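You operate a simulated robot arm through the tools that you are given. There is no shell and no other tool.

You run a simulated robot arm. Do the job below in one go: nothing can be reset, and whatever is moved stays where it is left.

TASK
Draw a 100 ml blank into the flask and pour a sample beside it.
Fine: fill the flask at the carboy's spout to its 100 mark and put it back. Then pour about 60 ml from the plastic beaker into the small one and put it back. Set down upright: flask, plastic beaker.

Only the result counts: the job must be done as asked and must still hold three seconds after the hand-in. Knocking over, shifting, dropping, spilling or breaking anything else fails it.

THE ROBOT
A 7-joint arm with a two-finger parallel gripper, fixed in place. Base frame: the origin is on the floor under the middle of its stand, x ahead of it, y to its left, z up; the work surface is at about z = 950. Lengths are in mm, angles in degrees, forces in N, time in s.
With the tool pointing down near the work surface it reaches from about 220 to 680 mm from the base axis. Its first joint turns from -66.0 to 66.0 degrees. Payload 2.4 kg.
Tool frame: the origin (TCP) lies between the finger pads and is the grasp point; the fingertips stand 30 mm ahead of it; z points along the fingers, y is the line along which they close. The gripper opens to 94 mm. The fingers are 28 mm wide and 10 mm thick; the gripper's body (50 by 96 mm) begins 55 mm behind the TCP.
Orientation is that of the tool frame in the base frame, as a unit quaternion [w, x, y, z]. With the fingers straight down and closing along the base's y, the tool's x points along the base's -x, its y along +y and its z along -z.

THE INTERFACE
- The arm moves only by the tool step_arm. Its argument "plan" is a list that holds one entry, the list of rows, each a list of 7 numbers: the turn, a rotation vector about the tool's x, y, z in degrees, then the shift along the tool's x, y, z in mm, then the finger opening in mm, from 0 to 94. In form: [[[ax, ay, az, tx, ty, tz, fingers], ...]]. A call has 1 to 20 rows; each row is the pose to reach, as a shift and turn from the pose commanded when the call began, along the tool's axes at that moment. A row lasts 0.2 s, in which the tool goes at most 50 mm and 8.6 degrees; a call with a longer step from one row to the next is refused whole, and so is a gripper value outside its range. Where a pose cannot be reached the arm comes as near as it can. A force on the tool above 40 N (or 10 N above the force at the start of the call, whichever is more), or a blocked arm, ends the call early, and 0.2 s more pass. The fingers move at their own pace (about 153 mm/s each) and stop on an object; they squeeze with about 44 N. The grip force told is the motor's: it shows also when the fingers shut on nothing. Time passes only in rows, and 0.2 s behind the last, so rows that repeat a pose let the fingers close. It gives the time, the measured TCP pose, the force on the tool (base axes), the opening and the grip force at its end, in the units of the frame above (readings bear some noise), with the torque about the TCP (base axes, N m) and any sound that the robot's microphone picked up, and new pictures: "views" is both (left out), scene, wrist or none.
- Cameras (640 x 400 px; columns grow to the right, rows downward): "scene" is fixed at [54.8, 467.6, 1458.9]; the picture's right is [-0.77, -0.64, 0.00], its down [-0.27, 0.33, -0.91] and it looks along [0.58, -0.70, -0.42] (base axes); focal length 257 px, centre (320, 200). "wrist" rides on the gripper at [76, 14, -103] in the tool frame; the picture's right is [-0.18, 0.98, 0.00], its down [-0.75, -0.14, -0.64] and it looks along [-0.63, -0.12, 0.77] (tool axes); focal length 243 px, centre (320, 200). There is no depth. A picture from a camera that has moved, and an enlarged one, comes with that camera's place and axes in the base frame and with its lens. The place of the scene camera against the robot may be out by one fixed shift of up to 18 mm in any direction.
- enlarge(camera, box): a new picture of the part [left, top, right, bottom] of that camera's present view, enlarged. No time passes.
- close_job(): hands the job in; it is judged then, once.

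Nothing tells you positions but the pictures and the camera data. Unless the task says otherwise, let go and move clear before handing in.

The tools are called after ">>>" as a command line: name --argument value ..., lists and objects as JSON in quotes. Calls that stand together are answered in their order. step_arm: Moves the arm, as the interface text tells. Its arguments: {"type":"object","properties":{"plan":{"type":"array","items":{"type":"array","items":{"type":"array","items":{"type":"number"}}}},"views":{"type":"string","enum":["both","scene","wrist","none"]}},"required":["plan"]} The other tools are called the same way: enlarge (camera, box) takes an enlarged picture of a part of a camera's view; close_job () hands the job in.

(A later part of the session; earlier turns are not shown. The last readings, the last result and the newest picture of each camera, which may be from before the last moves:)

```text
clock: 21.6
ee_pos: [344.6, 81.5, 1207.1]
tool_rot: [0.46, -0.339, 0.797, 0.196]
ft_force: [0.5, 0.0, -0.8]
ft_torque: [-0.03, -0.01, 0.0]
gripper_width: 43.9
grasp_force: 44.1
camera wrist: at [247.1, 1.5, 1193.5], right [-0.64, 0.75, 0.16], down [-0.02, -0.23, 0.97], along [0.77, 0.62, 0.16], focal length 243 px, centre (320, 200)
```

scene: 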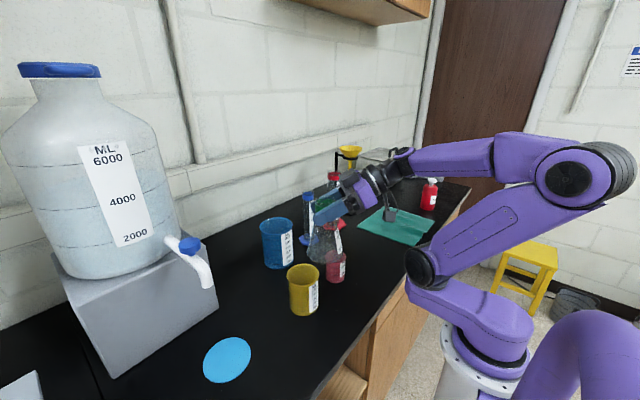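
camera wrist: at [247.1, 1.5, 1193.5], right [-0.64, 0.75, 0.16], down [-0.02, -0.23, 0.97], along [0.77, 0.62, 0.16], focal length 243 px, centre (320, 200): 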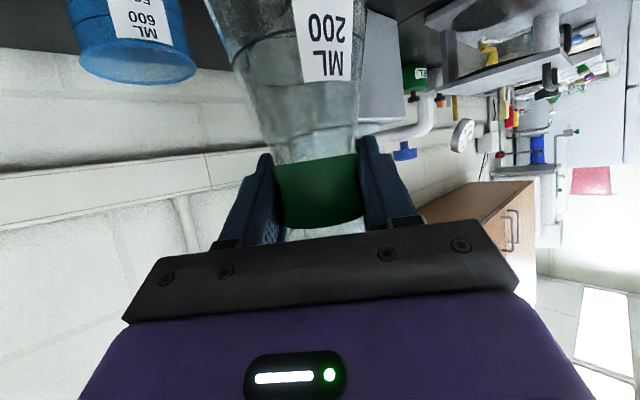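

The flask is travelling well, with the grip unchanged. I'll carry on to a point in front of the disc and lower it below the spout's level.

>>> step_arm --plan '[[[-1.5, 0, -0.9, -7.8, 18.6, 13.6, 10], [-3, 0, -1.75, -15.7, 37.2, 27.1, 10], [-4.5, 0, -2.6, -23.5, 55.8, 40.7, 10], [-6.05, 0, -3.5, -31.4, 74.4, 54.3, 10], [-7.6, 0, -4.4, -39.2, 93, 67.8, 10], [-9.1, 0, -5.25, -47, 111.6, 81.4, 10], [-10.6, 0, -6.1, -54.9, 130.2, 94.9, 10], [-12.1, 0, -7, -62.7, 148.8, 108.5, 10], [-12.1, 0, -7, -54, 148.8, 113.5, 10], [-12.1, 0, -7, -36.7, 148.8, 123.5, 10], [-12.1, 0, -7, -17.7, 148.8, 134.5, 10], [-12.1, 0, -7, 2.3, 148.8, 146, 10], [-12.1, 0, -7, 21.3, 148.8, 157, 10], [-12.1, 0, -7, 36, 148.8, 165.5, 10], [-12.1, 0, -7, 36, 148.8, 165.5, 10]]]' --views "both"

>>> enlarge --camera "scene" --box '[140, 220, 340, 400]'

```text
clock: 24.8
ee_pos: [342.0, 273.1, 1104.2]
tool_rot: [0.433, -0.433, 0.75, 0.25]
ft_force: [0.1, 0.6, -1.4]
ft_torque: [-0.03, 0.04, 0.03]
gripper_width: 44.1
grasp_force: 43.8
out of reach, approached as far as the arm can: row 13, 14, 15
camera wrist: at [265.2, 171.4, 1089.6], right [-0.81, 0.57, 0.16], down [0.03, -0.23, 0.97], along [0.59, 0.79, 0.16], focal length 243 px, centre (320, 200)
```

scene: 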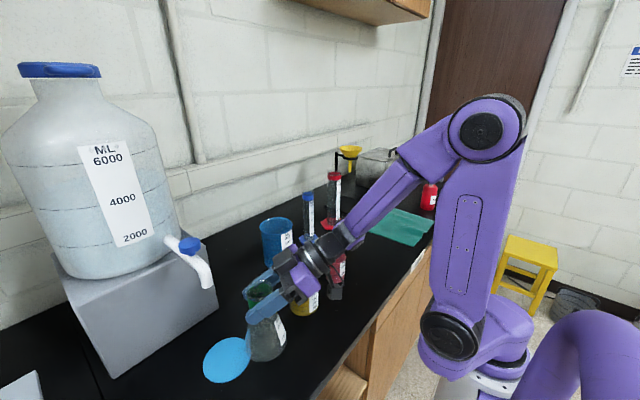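
wrist: 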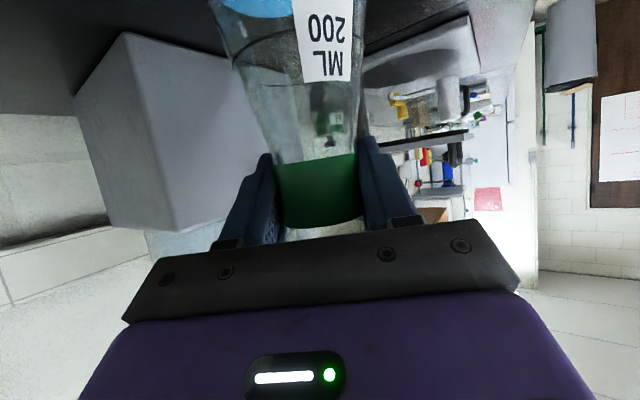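

```text
2.22 times, centred on (240, 310) of scene
camera zoom: at [54.8, 467.7, 1458.9], right [-0.77, -0.64, 0.0], down [-0.27, 0.33, -0.91], along [0.58, -0.7, -0.42], focal length 571 px, centre (498, -44)
```

zoom: 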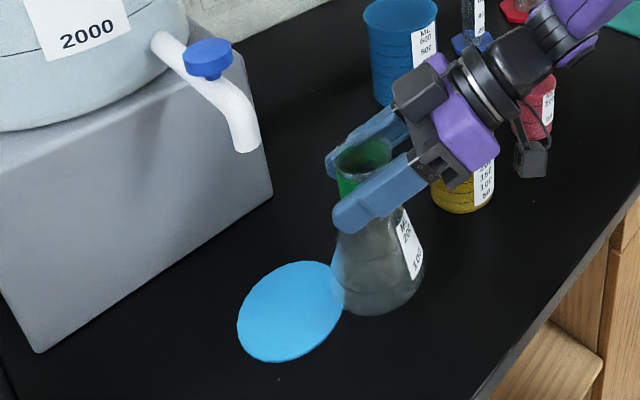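

The hand stopped at the reach limit, about (342, 273, 1104), with the flask still held upright. I'll move on toward the disc, where the reach is easier.

>>> step_arm --plan '[[[0, 0, 0, -1.8, -4.5, 13, 10], [0, 0, 0, -3.5, -9, 26, 10], [0, 0, 0, -5.3, -13.5, 39.2, 10], [0, 0, 0, -5.3, -13.5, 39.2, 10]]]' --views "scene"

>>> enlarge --camera "scene" --box '[140, 220, 340, 400]'

```text
clock: 25.8
ee_pos: [371.4, 297.6, 1087.6]
tool_rot: [0.433, -0.433, 0.75, 0.25]
ft_force: [0.2, 0.2, -1.1]
ft_torque: [-0.04, -0.02, -0.01]
gripper_width: 43.9
grasp_force: 44.1
```

scene: 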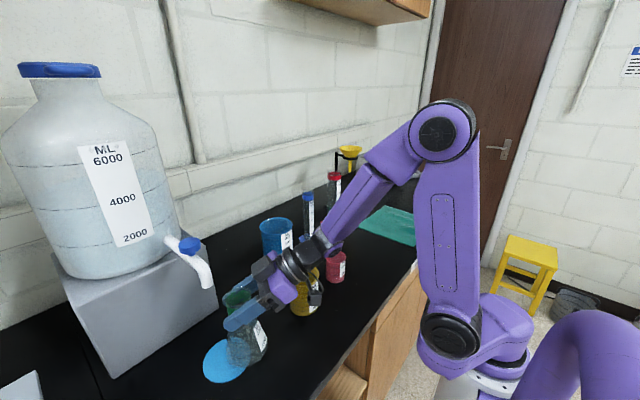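

```text
2.22 times, centred on (240, 310) of scene
camera zoom: at [54.8, 467.7, 1458.9], right [-0.77, -0.64, 0.0], down [-0.27, 0.33, -0.91], along [0.58, -0.7, -0.42], focal length 571 px, centre (498, -44)
```

zoom: 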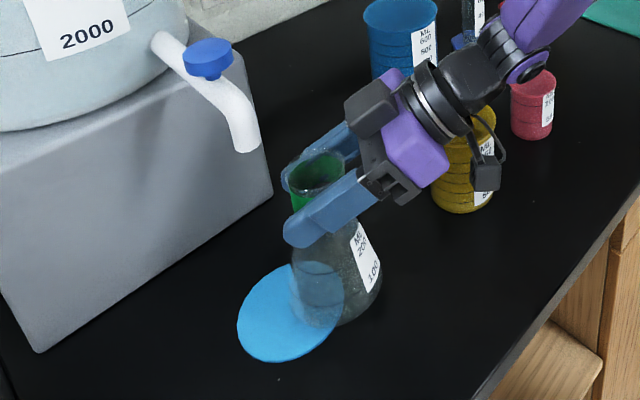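

Now the flask is at (371, 298) below the spout's height. I'll slide it over the disc under the tip, still a few millimetres above the surface.

>>> step_arm --plan '[[[0, 0, 0, -3, -1.5, 11.5, 10], [0, 0, 0, -6, -3, 23, 10], [0, 0, 0, -9, -4.5, 34.5, 10], [0, 0, 0, -11.9, -6, 45.8, 10], [0, 0, 0, -11.9, -6, 45.8, 10]]]' --views "both"

>>> enlarge --camera "scene" --box '[160, 220, 300, 400]'

```text
clock: 27.0
ee_pos: [397.9, 335.8, 1076.4]
tool_rot: [0.434, -0.433, 0.75, 0.25]
ft_force: [-0.6, 0.0, -1.4]
ft_torque: [0.01, -0.01, -0.04]
gripper_width: 43.9
grasp_force: 44.4
camera wrist: at [322.5, 235.1, 1061.9], right [-0.81, 0.57, 0.16], down [0.03, -0.23, 0.97], along [0.59, 0.79, 0.16], focal length 243 px, centre (320, 200)
```

scene: 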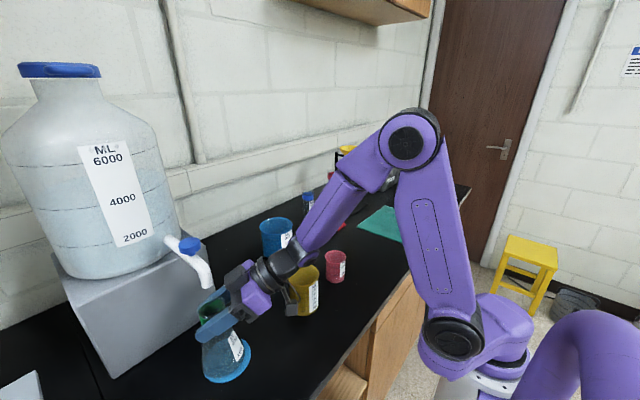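
wrist: 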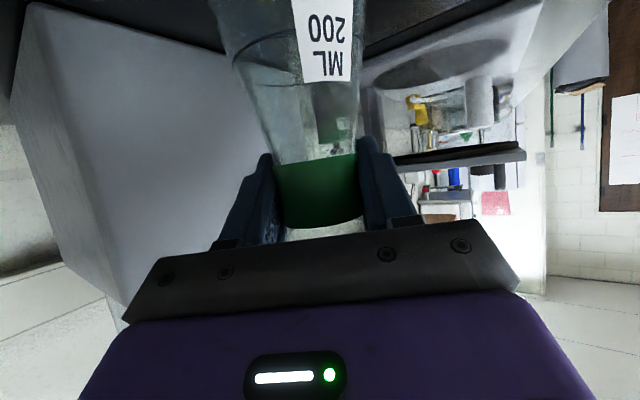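

```text
2.22 times, centred on (230, 310) of scene
camera zoom: at [54.8, 467.7, 1458.9], right [-0.77, -0.64, 0.0], down [-0.27, 0.33, -0.91], along [0.58, -0.7, -0.42], focal length 571 px, centre (520, -44)
```

zoom: 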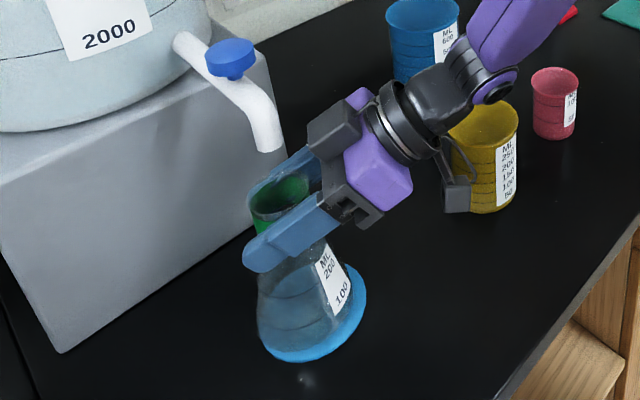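

The mouth is right under the spout tip in this view. I'll lower the flask slowly until it touches down.

>>> step_arm --plan '[[[0, 0, 0, 1.3, 0, 0.75, 10], [0, 0, 0, 2.6, 0, 1.5, 10], [0, 0, 0, 3.5, 0, 2, 10], [0, 0, 0, 4.3, 0, 2.5, 10], [0, 0, 0, 4.3, 0, 2.5, 10]]]' --views "none"

```text
clock: 28.2
ee_pos: [399.1, 335.7, 1071.5]
tool_rot: [0.435, -0.432, 0.75, 0.25]
ft_force: [-3.5, -4.7, 12.4]
ft_torque: [-0.22, 0.41, 0.09]
gripper_width: 43.9
grasp_force: 44.3
```

It touched down, pressing with about 12 N. I'll ease up a fraction before letting go.

>>> step_arm --plan '[[[0, 0, 0, -0.5, 0, -0.3, 10], [0, 0, 0, -0.9, 0, -0.5, 10], [0, 0, 0, -0.9, 0, -0.5, 10]]]' --views "none"

```text
clock: 29.0
ee_pos: [398.4, 336.6, 1072.1]
tool_rot: [0.433, -0.433, 0.75, 0.25]
ft_force: [4.1, 0.8, 4.0]
ft_torque: [0.23, -0.47, -0.14]
gripper_width: 43.8
grasp_force: 44.4
```

The contact force is small now. I'll open the fingers in place.

>>> step_arm --plan '[[[0, 0, 0, 0, 0, 0, 48], [0, 0, 0, 0, 0, 0, 60], [0, 0, 0, 0, 0, 0, 94], [0, 0, 0, 0, 0, 0, 94], [0, 0, 0, 0, 0, 0, 94]]]' --views "both"

>>> enlarge --camera "scene" --box '[160, 220, 300, 400]'

```text
clock: 30.2
ee_pos: [397.9, 336.4, 1072.6]
tool_rot: [0.434, -0.433, 0.749, 0.251]
ft_force: [-0.5, 0.0, 0.9]
ft_torque: [0.01, 0.02, 0.0]
gripper_width: 94.3
grasp_force: 0.2
camera wrist: at [322.6, 234.7, 1057.2], right [-0.81, 0.57, 0.16], down [0.03, -0.23, 0.97], along [0.59, 0.79, 0.16], focal length 243 px, centre (320, 200)
```

scene: 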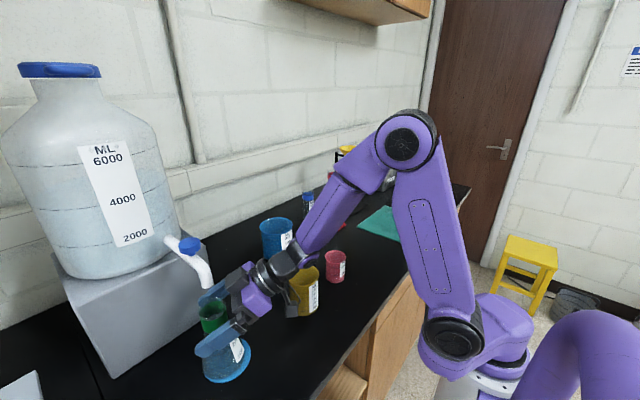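
wrist: 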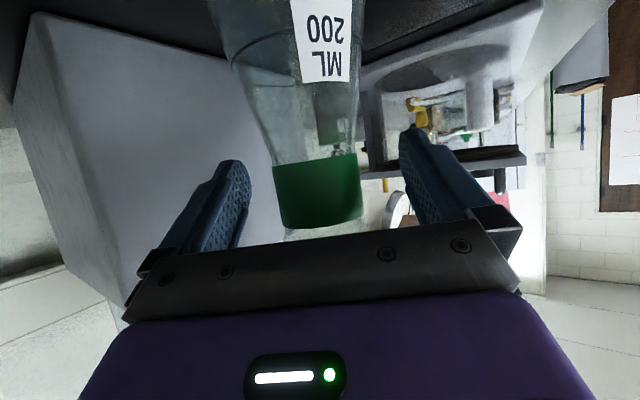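

```text
2.22 times, centred on (230, 310) of scene
camera zoom: at [54.8, 467.6, 1458.9], right [-0.77, -0.64, 0.0], down [-0.27, 0.33, -0.91], along [0.58, -0.7, -0.42], focal length 571 px, centre (520, -44)
```

zoom: 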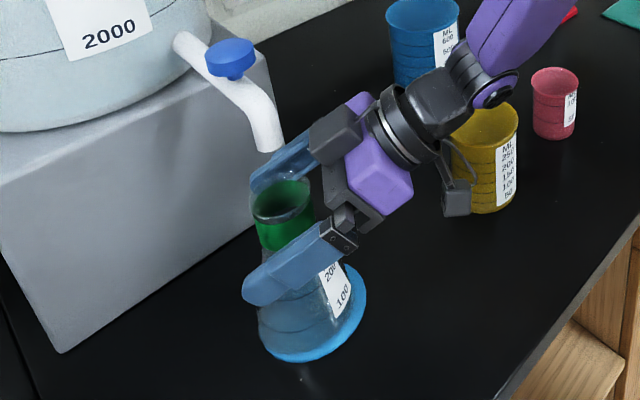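

The flask stands on the disc under the spout. I'll back the hand out along the fingers and rise, keeping clear of the spout and the yellow beaker.

>>> step_arm --plan '[[[0, 0, 0, 0, 0, -15, 94], [0, 0, 0, 0, 0, -35, 94], [0, 0, 0, 0, 0, -60, 94], [0, 0, 0, 0, 0, -80, 94], [0, 0, 0, -26, 0, -95, 94], [0, 0, 0, -60, 0, -115, 94], [0, 0, 0, -87, 0, -130, 94], [0, 0, 0, -87, 0, -130, 94]]]' --views "both"

>>> enlarge --camera "scene" --box '[160, 220, 300, 400]'

>>> enlarge --camera "wrist" --box '[200, 0, 440, 180]'

```text
clock: 32.0
ee_pos: [363.5, 276.2, 1210.9]
tool_rot: [0.433, -0.433, 0.75, 0.25]
ft_force: [1.0, 0.2, -0.2]
ft_torque: [0.0, 0.02, -0.03]
gripper_width: 94.0
grasp_force: 0.0
camera wrist: at [288.3, 174.9, 1196.8], right [-0.81, 0.57, 0.16], down [0.03, -0.23, 0.97], along [0.59, 0.79, 0.16], focal length 243 px, centre (320, 200)
```

scene: 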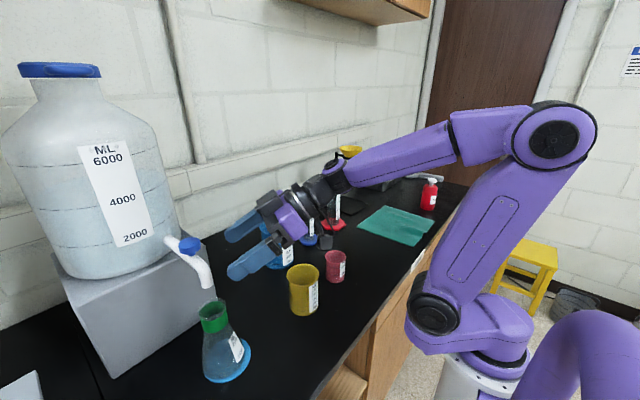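
wrist: 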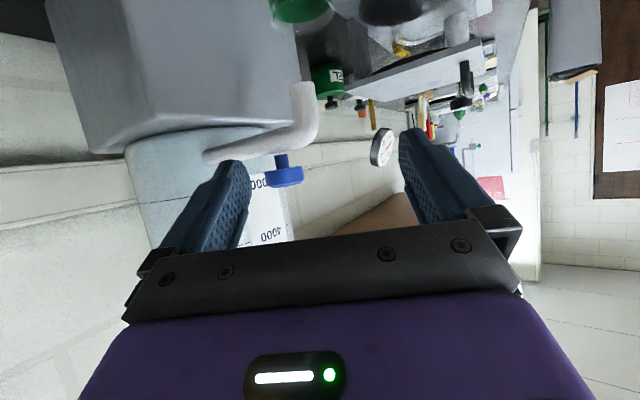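

```text
2.22 times, centred on (230, 310) of scene
camera zoom: at [54.7, 467.6, 1458.9], right [-0.77, -0.64, 0.0], down [-0.27, 0.33, -0.91], along [0.58, -0.7, -0.42], focal length 571 px, centre (520, -44)
```

zoom: 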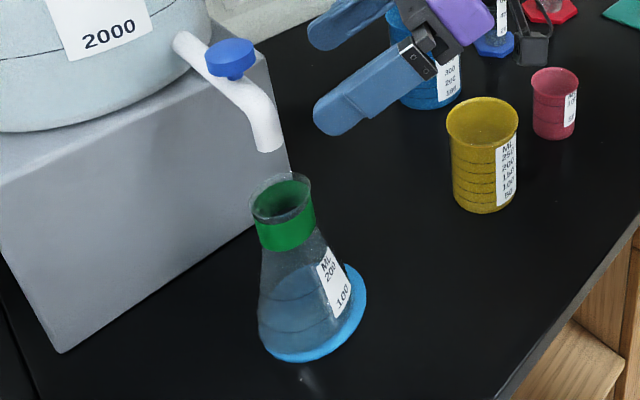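

```text
2.22 times, centred on (320, 90) of wrist
camera zoom: at [288.3, 174.9, 1196.8], right [-0.81, 0.57, 0.16], down [0.03, -0.23, 0.97], along [0.59, 0.79, 0.16], focal length 539 px, centre (320, 444)
```

zoom: 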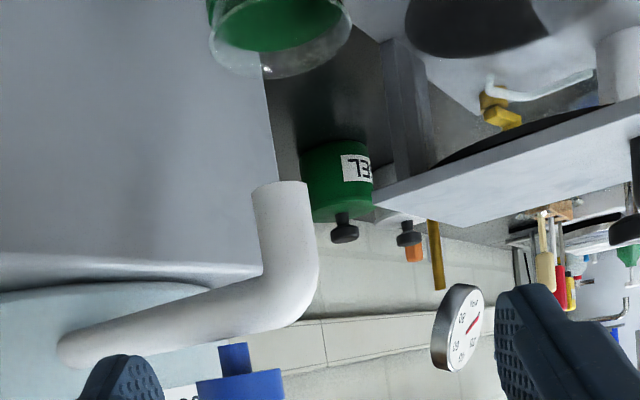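

The spout tip lines up with the flask mouth in both views. The button cap is at about (438, 333), with its top near z 1216. I'll rise, bring the hand upright again and close the fingers so I can press the button from above.

>>> step_arm --plan '[[[0, 5, 0, -15, 0, -8.7, 94], [0, 12, 0, -30, 0, -17.3, 60], [0, 20, 0, -45, 0, -26, 30], [0, 28, 0, -60, 0, -34.6, 0], [0, 36, 0, -75, 0, -43.3, 0], [0, 44, 0, -78, 0, -45, 0], [0, 52, 0, -78, 0, -45, 0], [0, 60, 0, -78, 0, -45, 0], [0, 60, 0, -78, 0, -45, 0]]]' --views "scene"

```text
clock: 34.0
ee_pos: [362.9, 275.6, 1302.3]
tool_rot: [0.0, -0.5, 0.866, 0.0]
ft_force: [0.0, -0.1, -0.1]
ft_torque: [0.0, 0.0, -0.01]
gripper_width: 0.0
grasp_force: 32.7
```

scene: 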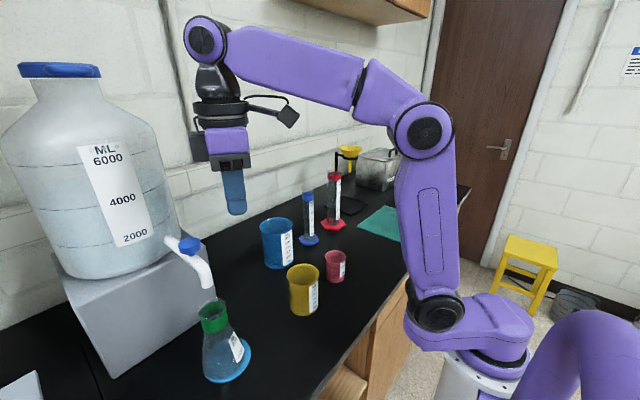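

The hand is upright. I'll turn it back to yaw 0 and position it above the button.

>>> step_arm --plan '[[[0, 0, 7.5, 0, 0, 0, 0], [0, 0, 15, -10, -4, 0, 0], [0, 0, 22.5, -25, -10, 0, 0], [0, 0, 30, -40, -17, 0, 0], [0, 0, 37.5, -55, -23, 4, 0], [0, 0, 45, -70, -29, 8, 0], [0, 0, 52.5, -80, -33, 10, 0], [0, 0, 60, -86.9, -36.5, 12, 0], [0, 0, 60, -86.9, -36.5, 12, 0]]]' --views "both"

>>> enlarge --camera "wrist" --box '[240, 80, 400, 260]'

>>> enlarge --camera "scene" --box '[130, 190, 270, 390]'

```text
clock: 36.0
ee_pos: [437.2, 331.5, 1287.9]
tool_rot: [0.0, 0.0, 1.0, 0.0]
ft_force: [0.7, 0.0, 0.1]
ft_torque: [-0.01, -0.03, -0.06]
gripper_width: 0.2
grasp_force: 32.6
camera wrist: at [360.9, 347.2, 1392.0], right [0.19, 0.98, 0.0], down [0.75, -0.14, 0.64], along [0.63, -0.12, -0.77], focal length 243 px, centre (320, 200)
```

scene: 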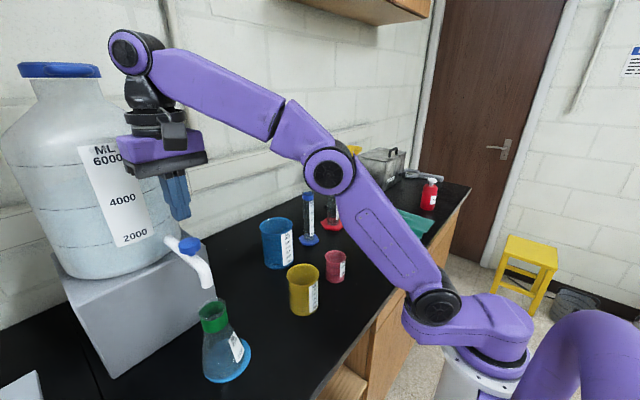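
wrist: 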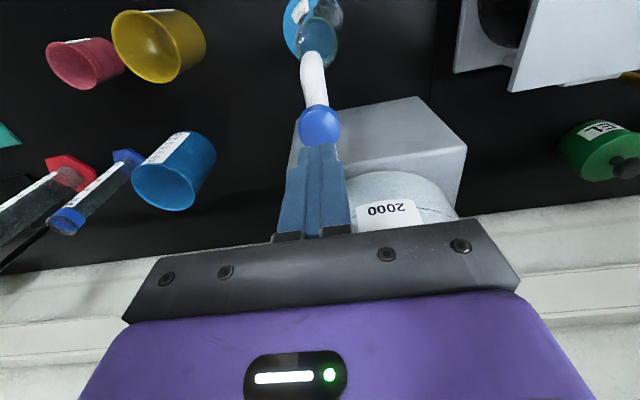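

```text
2.22 times, centred on (320, 170) of wrist
camera zoom: at [360.9, 347.2, 1392.0], right [0.19, 0.98, 0.0], down [0.75, -0.14, 0.64], along [0.63, -0.12, -0.77], focal length 539 px, centre (320, 267)
```

zoom: 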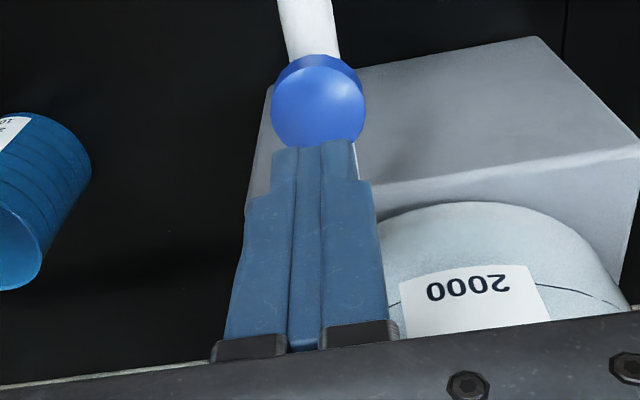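

```text
2.00 times, centred on (200, 290) of scene
camera zoom: at [54.8, 467.6, 1458.9], right [-0.77, -0.64, 0.0], down [-0.27, 0.33, -0.91], along [0.58, -0.7, -0.42], focal length 514 px, centre (560, 20)
```

zoom: 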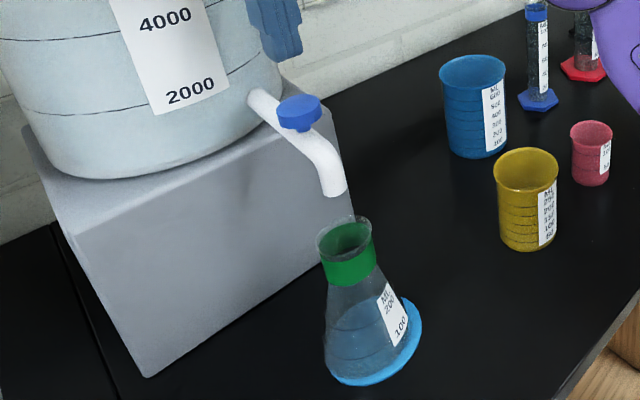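

The closed fingertips are right above the button. I'll lower them to just above the cap and then feel for contact.

>>> step_arm --plan '[[[0, 0, 0, 0.5, 1, 12, 0], [0, 0, 0, 1, 1.5, 24, 0], [0, 0, 0, 1, 1.5, 33, 0], [0, 0, 0, 1, 1.5, 37, 0], [0, 0, 0, 1, 1.5, 37, 0]]]' --views "both"

>>> enlarge --camera "scene" --box '[140, 200, 260, 320]'

```text
clock: 37.2
ee_pos: [438.9, 333.6, 1252.4]
tool_rot: [0.001, 0.0, 1.0, 0.0]
ft_force: [0.3, 0.1, -0.6]
ft_torque: [0.03, -0.04, 0.04]
gripper_width: 0.0
grasp_force: 32.6
camera wrist: at [361.7, 350.3, 1355.7], right [0.18, 0.98, 0.0], down [0.75, -0.14, 0.64], along [0.63, -0.12, -0.77], focal length 243 px, centre (320, 200)
```

scene: 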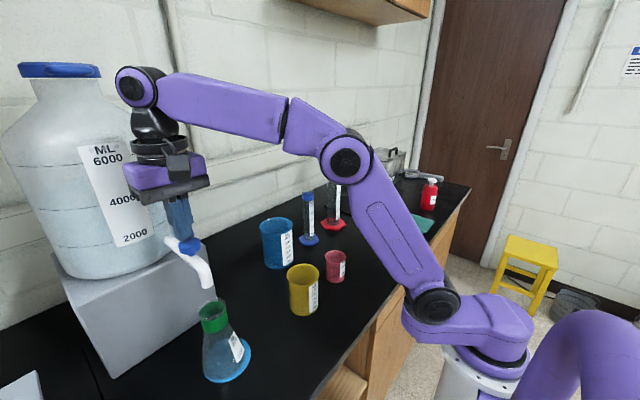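
wrist: 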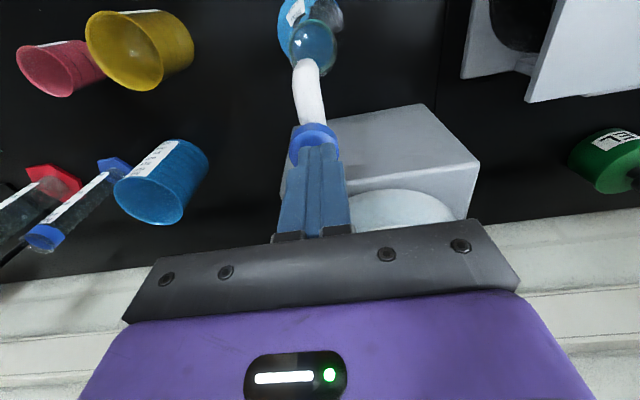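

```text
3.33 times, centred on (200, 260) of scene
camera zoom: at [54.8, 467.6, 1458.9], right [-0.77, -0.64, 0.0], down [-0.27, 0.33, -0.91], along [0.58, -0.7, -0.42], focal length 856 px, centre (720, 0)
```

zoom: 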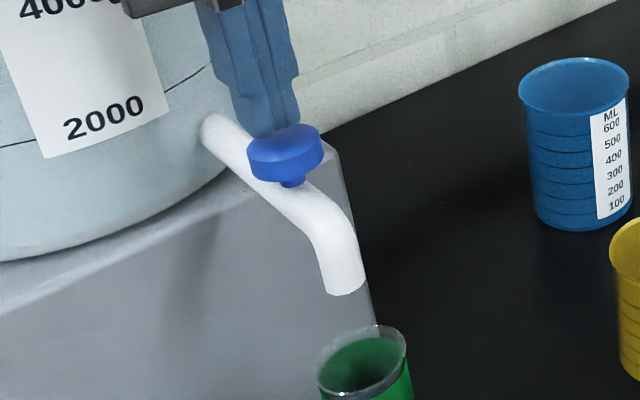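

The tips are just above the cap. I'll press down a few millimetres gently and see what happens.

>>> step_arm --plan '[[[0, 0, 0, 2.5, 0, 2, 0], [0, 0, 0, 2.5, 0, 4, 0], [0, 0, 0, 2.5, 0, 6, 0]]]' --views "scene"

>>> enlarge --camera "scene" --box '[140, 210, 270, 390]'

```text
clock: 38.0
ee_pos: [433.6, 334.1, 1246.2]
tool_rot: [-0.001, 0.0, 1.0, 0.0]
ft_force: [-0.2, 0.2, 0.5]
ft_torque: [-0.01, -0.01, 0.01]
gripper_width: 0.1
grasp_force: 33.1
```

scene: 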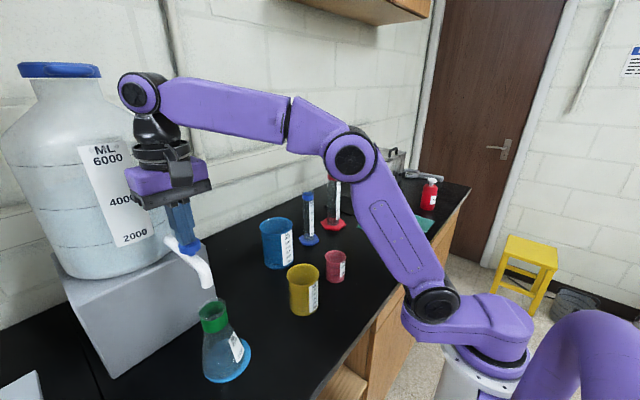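

```text
2.22 times, centred on (205, 300) of scene
camera zoom: at [54.8, 467.6, 1458.9], right [-0.77, -0.64, 0.0], down [-0.27, 0.33, -0.91], along [0.58, -0.7, -0.42], focal length 571 px, centre (576, -22)
```

zoom: 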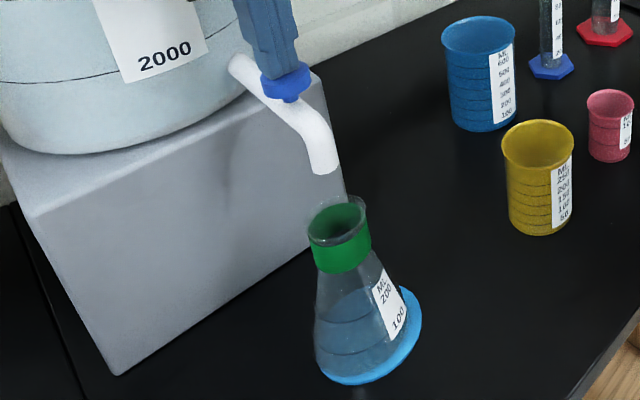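

There is no contact force yet. I'll go lower in small steps.

>>> step_arm --plan '[[[0, 0, 0, 0, 0, 1.5, 0], [0, 0, 0, 0, 0, 3, 0]]]' --views "none"

>>> enlarge --camera "scene" --box '[140, 210, 270, 390]'

```text
clock: 38.6
ee_pos: [434.8, 333.6, 1244.6]
tool_rot: [0.0, 0.0, 1.0, 0.0]
ft_force: [0.4, 0.5, 0.0]
ft_torque: [0.0, -0.02, 0.0]
gripper_width: 0.0
grasp_force: 33.2
```

```text
2.22 times, centred on (205, 300) of scene
camera zoom: at [54.7, 467.6, 1458.9], right [-0.77, -0.64, 0.0], down [-0.27, 0.33, -0.91], along [0.58, -0.7, -0.42], focal length 571 px, centre (576, -22)
```

zoom: 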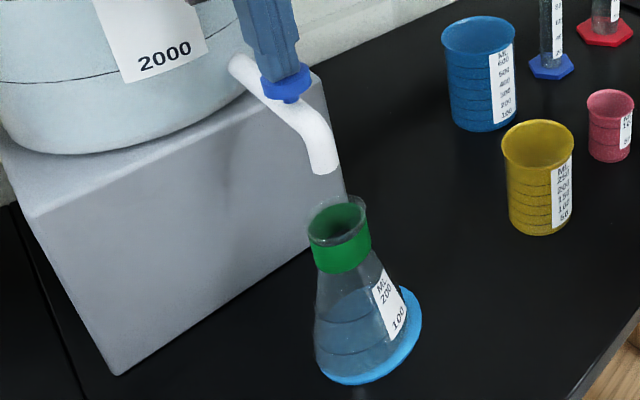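

>>> step_arm --plan '[[[0, 0, 0, 0, 0, 1.5, 0], [0, 0, 0, 0, 0, 3, 0]]]' --views "none"

>>> enlarge --camera "scene" --box '[140, 210, 270, 390]'

```text
clock: 39.2
ee_pos: [434.9, 334.3, 1242.5]
tool_rot: [0.0, 0.001, 1.0, 0.0]
ft_force: [-1.0, 0.0, 0.7]
ft_torque: [-0.01, 0.0, 0.0]
gripper_width: 0.0
grasp_force: 32.5
```

```text
2.22 times, centred on (205, 300) of scene
camera zoom: at [54.7, 467.6, 1458.9], right [-0.77, -0.64, 0.0], down [-0.27, 0.33, -0.91], along [0.58, -0.7, -0.42], focal length 571 px, centre (576, -22)
```

zoom: 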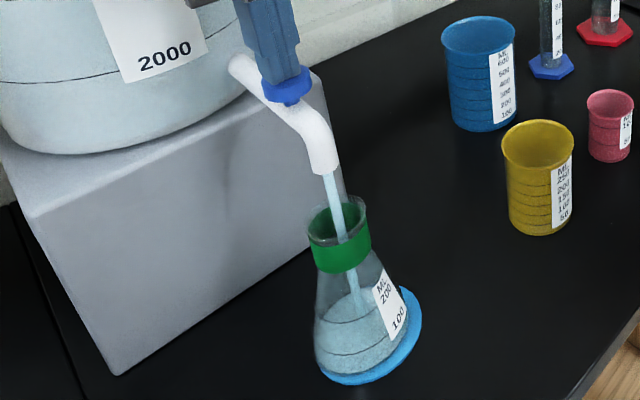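

Water is flowing. I'll release the button at once.

>>> step_arm --plan '[[[0, 0, 0, 0, 0, -30, 0]]]' --views "none"

>>> enlarge --camera "scene" --box '[140, 210, 270, 390]'

>>> enlarge --camera "scene" --box '[195, 290, 255, 390]'

```text
clock: 39.6
ee_pos: [434.2, 333.8, 1270.2]
tool_rot: [-0.001, -0.001, 1.0, 0.0]
ft_force: [-0.6, -0.2, -0.1]
ft_torque: [0.01, 0.04, 0.0]
gripper_width: 0.0
grasp_force: 32.7
```

```text
2.22 times, centred on (205, 300) of scene
camera zoom: at [54.7, 467.6, 1458.9], right [-0.77, -0.64, 0.0], down [-0.27, 0.33, -0.91], along [0.58, -0.7, -0.42], focal length 571 px, centre (576, -22)
```

zoom: 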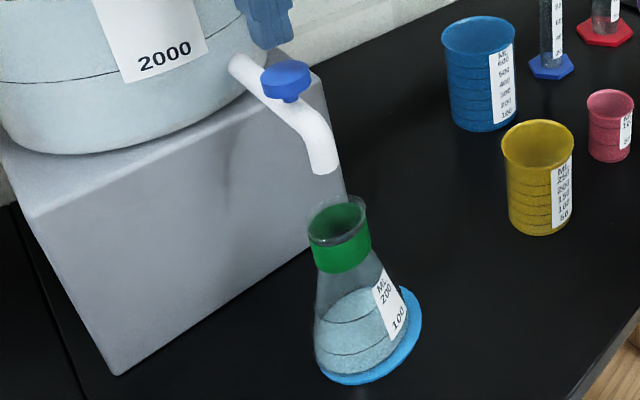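

```text
4.00 times, centred on (225, 340) of scene
camera zoom: at [54.7, 467.6, 1458.9], right [-0.77, -0.64, 0.0], down [-0.27, 0.33, -0.91], along [0.58, -0.7, -0.42], focal length 1028 px, centre (700, -360)
```

zoom: 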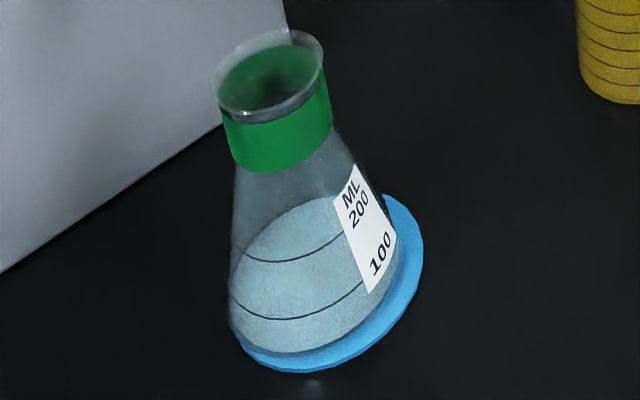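

The tap is spring-closed and the flow has stopped. I need to read the level carefully, so I'll zoom in on the flask.

>>> enlarge --camera "scene" --box '[200, 325, 250, 385]'

>>> step_arm --plan '[[[0, 0, 0, 0, 0, 0, 0], [0, 0, 0, 0, 0, -20, 0], [0, 0, 0, 40, 0, -40, 0], [0, 0, 0, 85, 0, -40, 0], [0, 0, 0, 110, 0, -40, 0], [0, 0, 0, 110, 0, -40, 0]]]' --views "both"

```text
6.67 times, centred on (225, 355) of scene
camera zoom: at [54.7, 467.6, 1458.9], right [-0.77, -0.64, 0.0], down [-0.27, 0.33, -0.91], along [0.58, -0.7, -0.42], focal length 1713 px, centre (953, -833)
```

zoom: 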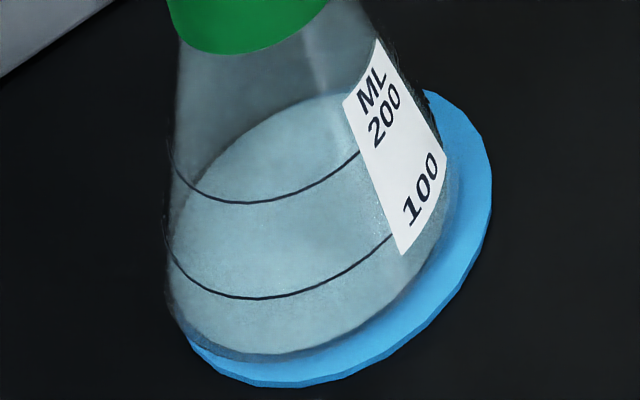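

```text
clock: 41.0
ee_pos: [326.0, 333.4, 1310.8]
tool_rot: [0.0, 0.0, 1.0, 0.0]
ft_force: [-0.6, 0.2, -0.2]
ft_torque: [0.03, 0.02, -0.01]
gripper_width: 0.0
grasp_force: 33.3
camera wrist: at [249.0, 349.2, 1413.4], right [0.18, 0.98, 0.0], down [0.75, -0.14, 0.64], along [0.63, -0.12, -0.77], focal length 243 px, centre (320, 200)
```

scene: 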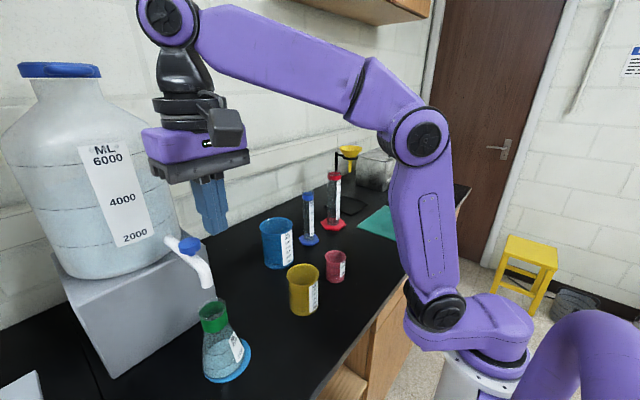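
wrist: 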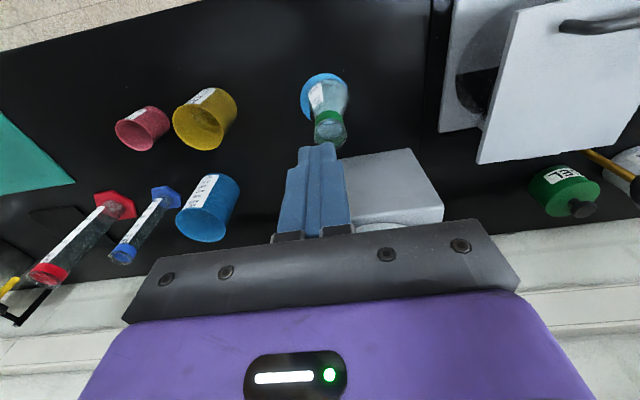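

The light surface spans nearly the whole base, which suggests only a shallow layer so far. I'll check with the wrist camera.

>>> enlarge --camera "wrist" --box '[290, 65, 365, 150]'

>>> enlarge --camera "scene" --box '[205, 335, 250, 385]'

```text
4.71 times, centred on (328, 108) of wrist
camera zoom: at [249.0, 349.2, 1413.4], right [0.18, 0.98, 0.0], down [0.75, -0.14, 0.64], along [0.63, -0.12, -0.77], focal length 1142 px, centre (285, 635)
```

zoom: 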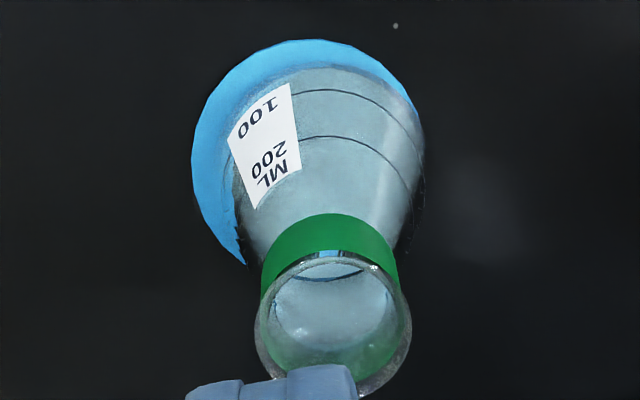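

```text
8.00 times, centred on (228, 360) of scene
camera zoom: at [54.7, 467.6, 1458.9], right [-0.77, -0.64, 0.0], down [-0.27, 0.33, -0.91], along [0.58, -0.7, -0.42], focal length 2056 px, centre (1060, -1080)
```

zoom: 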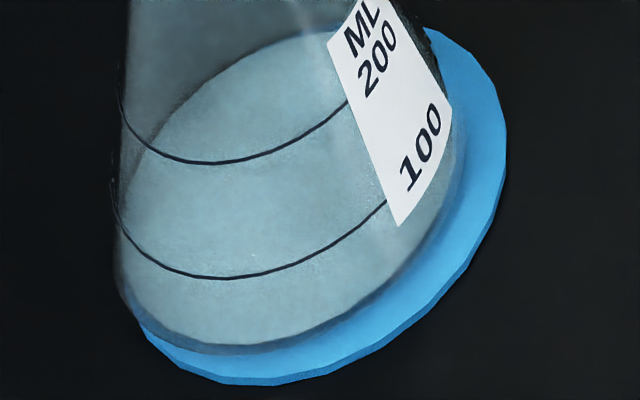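

Both views suggest only about 20–30 ml so far, with the surface well below the 100 line. I'll return over the button and use short presses.

>>> step_arm --plan '[[[0, 0, 0, -40, 0, 5, 0], [0, 0, 0, -85, 0, 20, 0], [0, 0, 0, -108.5, 0.3, 40, 0], [0, 0, 0, -108.5, 0.3, 57, 0], [0, 0, 0, -108.5, 0.3, 63, 0], [0, 0, 0, -108.5, 0.3, 63, 0]]]' --views "none"

>>> enlarge --camera "scene" --box '[160, 220, 260, 390]'

```text
clock: 42.4
ee_pos: [434.8, 334.7, 1247.7]
tool_rot: [0.0, 0.0, 1.0, 0.0]
ft_force: [-0.1, 0.0, 0.4]
ft_torque: [0.01, 0.0, -0.04]
gripper_width: 0.0
grasp_force: 32.8
```

```text
2.35 times, centred on (210, 305) of scene
camera zoom: at [54.8, 467.6, 1458.9], right [-0.77, -0.64, 0.0], down [-0.27, 0.33, -0.91], along [0.58, -0.7, -0.42], focal length 605 px, centre (579, -47)
```

zoom: 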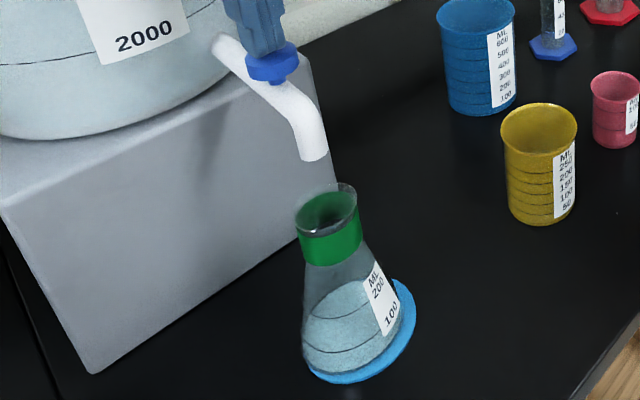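

The tips are just above the cap. I'll give it one very short press and measure the increment.

>>> step_arm --plan '[[[0, 0, 0, 0, 0, 7, 0], [0, 0, 0, 0, 0, 0, 0]]]' --views "none"

>>> enlarge --camera "scene" --box '[205, 335, 250, 385]'

```text
clock: 43.0
ee_pos: [434.6, 333.8, 1246.9]
tool_rot: [0.0, 0.0, 1.0, 0.0]
ft_force: [0.1, -0.6, 0.0]
ft_torque: [0.01, 0.0, 0.04]
gripper_width: 0.0
grasp_force: 33.2
```

```text
8.00 times, centred on (228, 360) of scene
camera zoom: at [54.7, 467.6, 1458.9], right [-0.77, -0.64, 0.0], down [-0.27, 0.33, -0.91], along [0.58, -0.7, -0.42], focal length 2056 px, centre (1060, -1080)
```

zoom: 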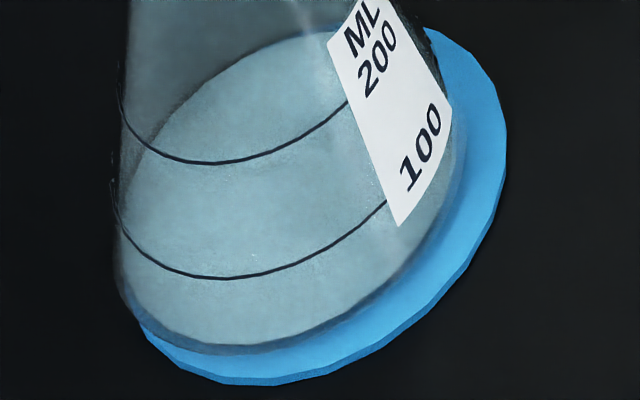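

There is no visible change from that tap. I'll try a slightly longer press.

>>> step_arm --plan '[[[0, 0, 0, 0, 0, 7, 0], [0, 0, 0, 0, 0, 7, 0], [0, 0, 0, 0, 0, 7, 0], [0, 0, 0, 0, 0, 0, 0]]]' --views "none"

>>> enlarge --camera "scene" --box '[205, 335, 250, 385]'

```text
clock: 44.0
ee_pos: [433.1, 335.1, 1247.6]
tool_rot: [0.0, 0.0, 1.0, 0.0]
ft_force: [-0.1, -0.3, -0.3]
ft_torque: [-0.02, -0.02, 0.02]
gripper_width: 0.1
grasp_force: 33.1
```

```text
8.00 times, centred on (228, 360) of scene
camera zoom: at [54.7, 467.6, 1458.9], right [-0.77, -0.64, 0.0], down [-0.27, 0.33, -0.91], along [0.58, -0.7, -0.42], focal length 2056 px, centre (1060, -1080)
```

zoom: 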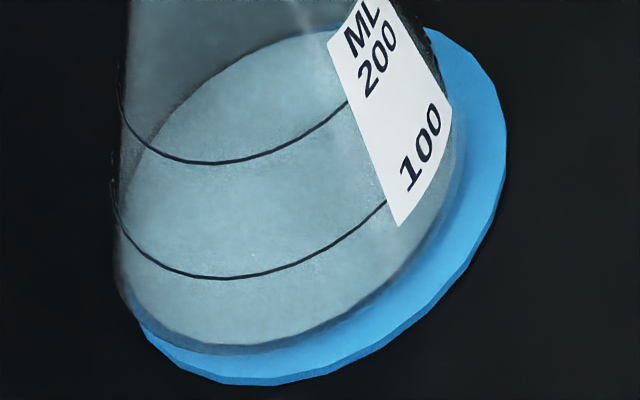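

I'll press step by step and look while holding, since no time passes between calls.

>>> step_arm --plan '[[[0, 0, 0, 0, 0, 7, 0]]]' --views "none"

>>> enlarge --camera "scene" --box '[160, 220, 260, 390]'

```text
clock: 44.4
ee_pos: [434.7, 335.8, 1239.7]
tool_rot: [-0.001, -0.001, 1.0, 0.0]
ft_force: [1.1, -1.2, 1.6]
ft_torque: [-0.01, -0.02, -0.03]
gripper_width: 0.0
grasp_force: 33.1
```

```text
2.35 times, centred on (210, 305) of scene
camera zoom: at [54.8, 467.6, 1458.9], right [-0.77, -0.64, 0.0], down [-0.27, 0.33, -0.91], along [0.58, -0.7, -0.42], focal length 605 px, centre (579, -47)
```

zoom: 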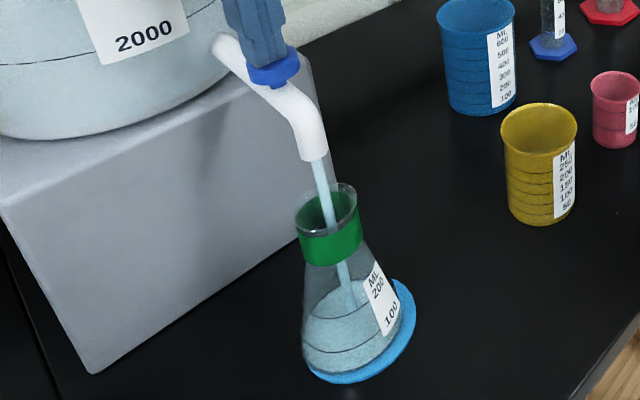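

It's flowing now. I'll check the level and keep holding in short intervals.

>>> enlarge --camera "scene" --box '[205, 335, 250, 385]'

>>> step_arm --plan '[[[0, 0, 0, 0, 0, 0, 0], [0, 0, 0, 0, 0, 0, 0]]]' --views "none"

>>> enlarge --camera "scene" --box '[205, 335, 250, 385]'

```text
8.00 times, centred on (228, 360) of scene
camera zoom: at [54.8, 467.6, 1458.9], right [-0.77, -0.64, 0.0], down [-0.27, 0.33, -0.91], along [0.58, -0.7, -0.42], focal length 2056 px, centre (1060, -1080)
```

zoom: 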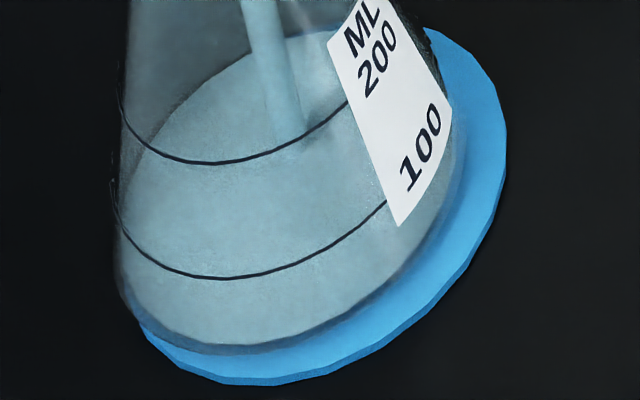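

```text
clock: 45.0
ee_pos: [434.3, 335.7, 1240.7]
tool_rot: [0.0, 0.0, 1.0, 0.0]
ft_force: [0.7, -0.7, 0.5]
ft_torque: [-0.02, -0.05, 0.02]
gripper_width: 0.0
grasp_force: 33.1
```

```text
8.00 times, centred on (228, 360) of scene
camera zoom: at [54.7, 467.6, 1458.9], right [-0.77, -0.64, 0.0], down [-0.27, 0.33, -0.91], along [0.58, -0.7, -0.42], focal length 2056 px, centre (1060, -1080)
```

zoom: 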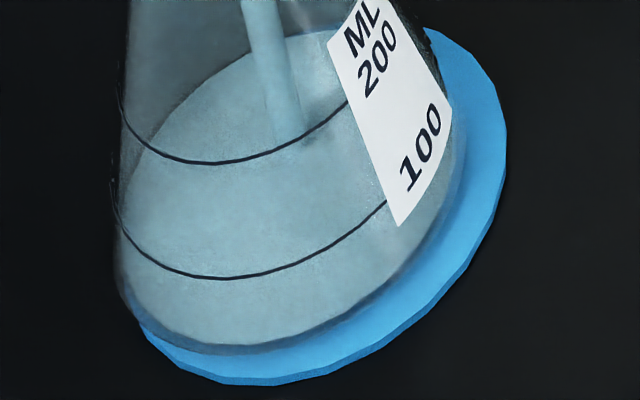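

The level rises slowly. I'll hold the button for about one more second and compare.

>>> step_arm --plan '[[[0, 0, 0, 0, 0, 0, 0], [0, 0, 0, 0, 0, 0, 0], [0, 0, 0, 0, 0, 0, 0], [0, 0, 0, 0, 0, 0, 0]]]' --views "none"

>>> enlarge --camera "scene" --box '[205, 335, 250, 385]'

```text
clock: 46.0
ee_pos: [434.7, 336.1, 1239.7]
tool_rot: [0.0, 0.0, 1.0, 0.0]
ft_force: [-0.2, 0.1, 1.6]
ft_torque: [0.01, 0.01, -0.02]
gripper_width: 0.1
grasp_force: 32.8
```

```text
8.00 times, centred on (228, 360) of scene
camera zoom: at [54.7, 467.6, 1458.9], right [-0.77, -0.64, 0.0], down [-0.27, 0.33, -0.91], along [0.58, -0.7, -0.42], focal length 2056 px, centre (1060, -1080)
```

zoom: 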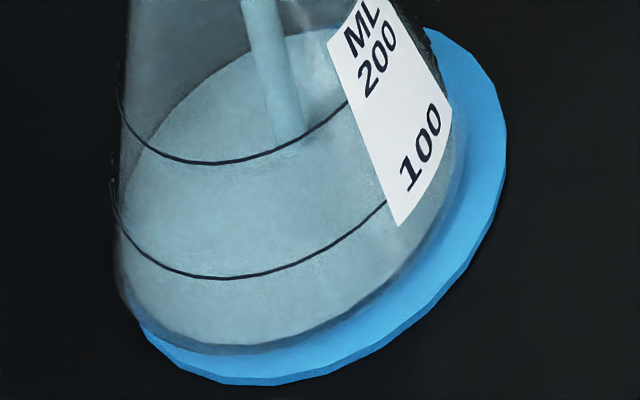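

The change is small, so I'll zoom further on the surface edges to track it better.

>>> enlarge --camera "scene" --box '[208, 332, 238, 352]'

>>> enlarge --camera "scene" --box '[202, 364, 232, 384]'

```text
16.00 times, centred on (223, 342) of scene
camera zoom: at [54.7, 467.6, 1458.9], right [-0.77, -0.64, 0.0], down [-0.27, 0.33, -0.91], along [0.58, -0.7, -0.42], focal length 4111 px, centre (1872, -2072)
```

zoom: 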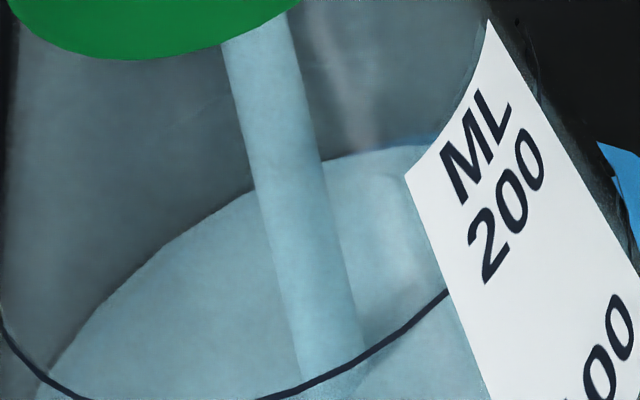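

```text
16.00 times, centred on (217, 374) of scene
camera zoom: at [54.7, 467.6, 1458.9], right [-0.77, -0.64, 0.0], down [-0.27, 0.33, -0.91], along [0.58, -0.7, -0.42], focal length 4111 px, centre (1968, -2584)
```

zoom: 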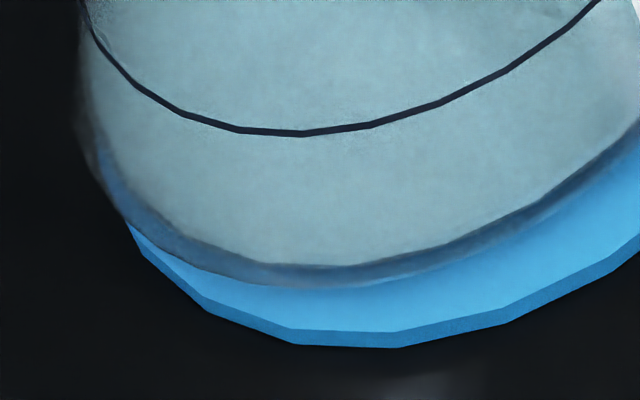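

The edge has moved less than a millimetre, so the flow is slow. I'll hold longer and measure again.

>>> step_arm --plan '[[[0, 0, 0, 0, 0, 0, 0], [0, 0, 0, 0, 0, 0, 0], [0, 0, 0, 0, 0, 0, 0], [0, 0, 0, 0, 0, 0, 0], [0, 0, 0, 0, 0, 0, 0], [0, 0, 0, 0, 0, 0, 0], [0, 0, 0, 0, 0, 0, 0], [0, 0, 0, 0, 0, 0, 0], [0, 0, 0, 0, 0, 0, 0], [0, 0, 0, 0, 0, 0, 0]]]' --views "none"

>>> enlarge --camera "scene" --box '[208, 332, 238, 352]'

>>> enlarge --camera "scene" --box '[200, 325, 250, 385]'

```text
clock: 48.2
ee_pos: [434.9, 336.0, 1239.6]
tool_rot: [0.0, 0.0, 1.0, 0.0]
ft_force: [-0.8, -0.1, 0.8]
ft_torque: [0.03, 0.0, -0.02]
gripper_width: 0.0
grasp_force: 32.6
```

```text
16.00 times, centred on (223, 342) of scene
camera zoom: at [54.7, 467.6, 1458.9], right [-0.77, -0.64, 0.0], down [-0.27, 0.33, -0.91], along [0.58, -0.7, -0.42], focal length 4111 px, centre (1872, -2072)
```

zoom: 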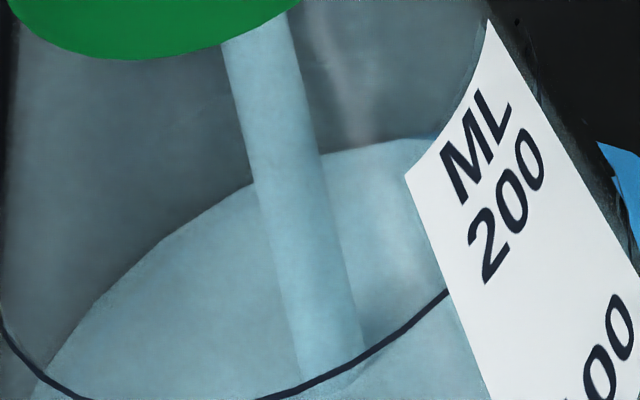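

```text
6.67 times, centred on (225, 355) of scene
camera zoom: at [54.7, 467.6, 1458.9], right [-0.77, -0.64, 0.0], down [-0.27, 0.33, -0.91], along [0.58, -0.7, -0.42], focal length 1713 px, centre (953, -833)
```

zoom: 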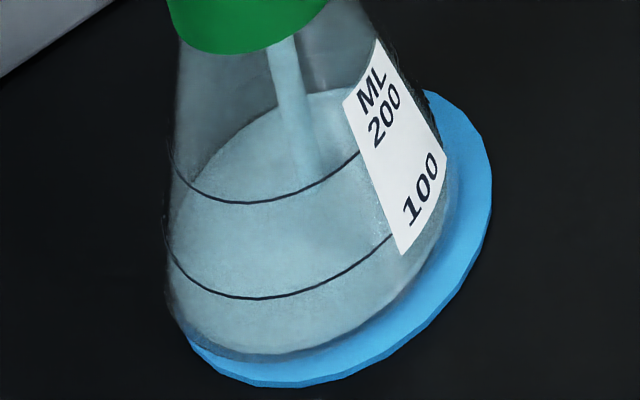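

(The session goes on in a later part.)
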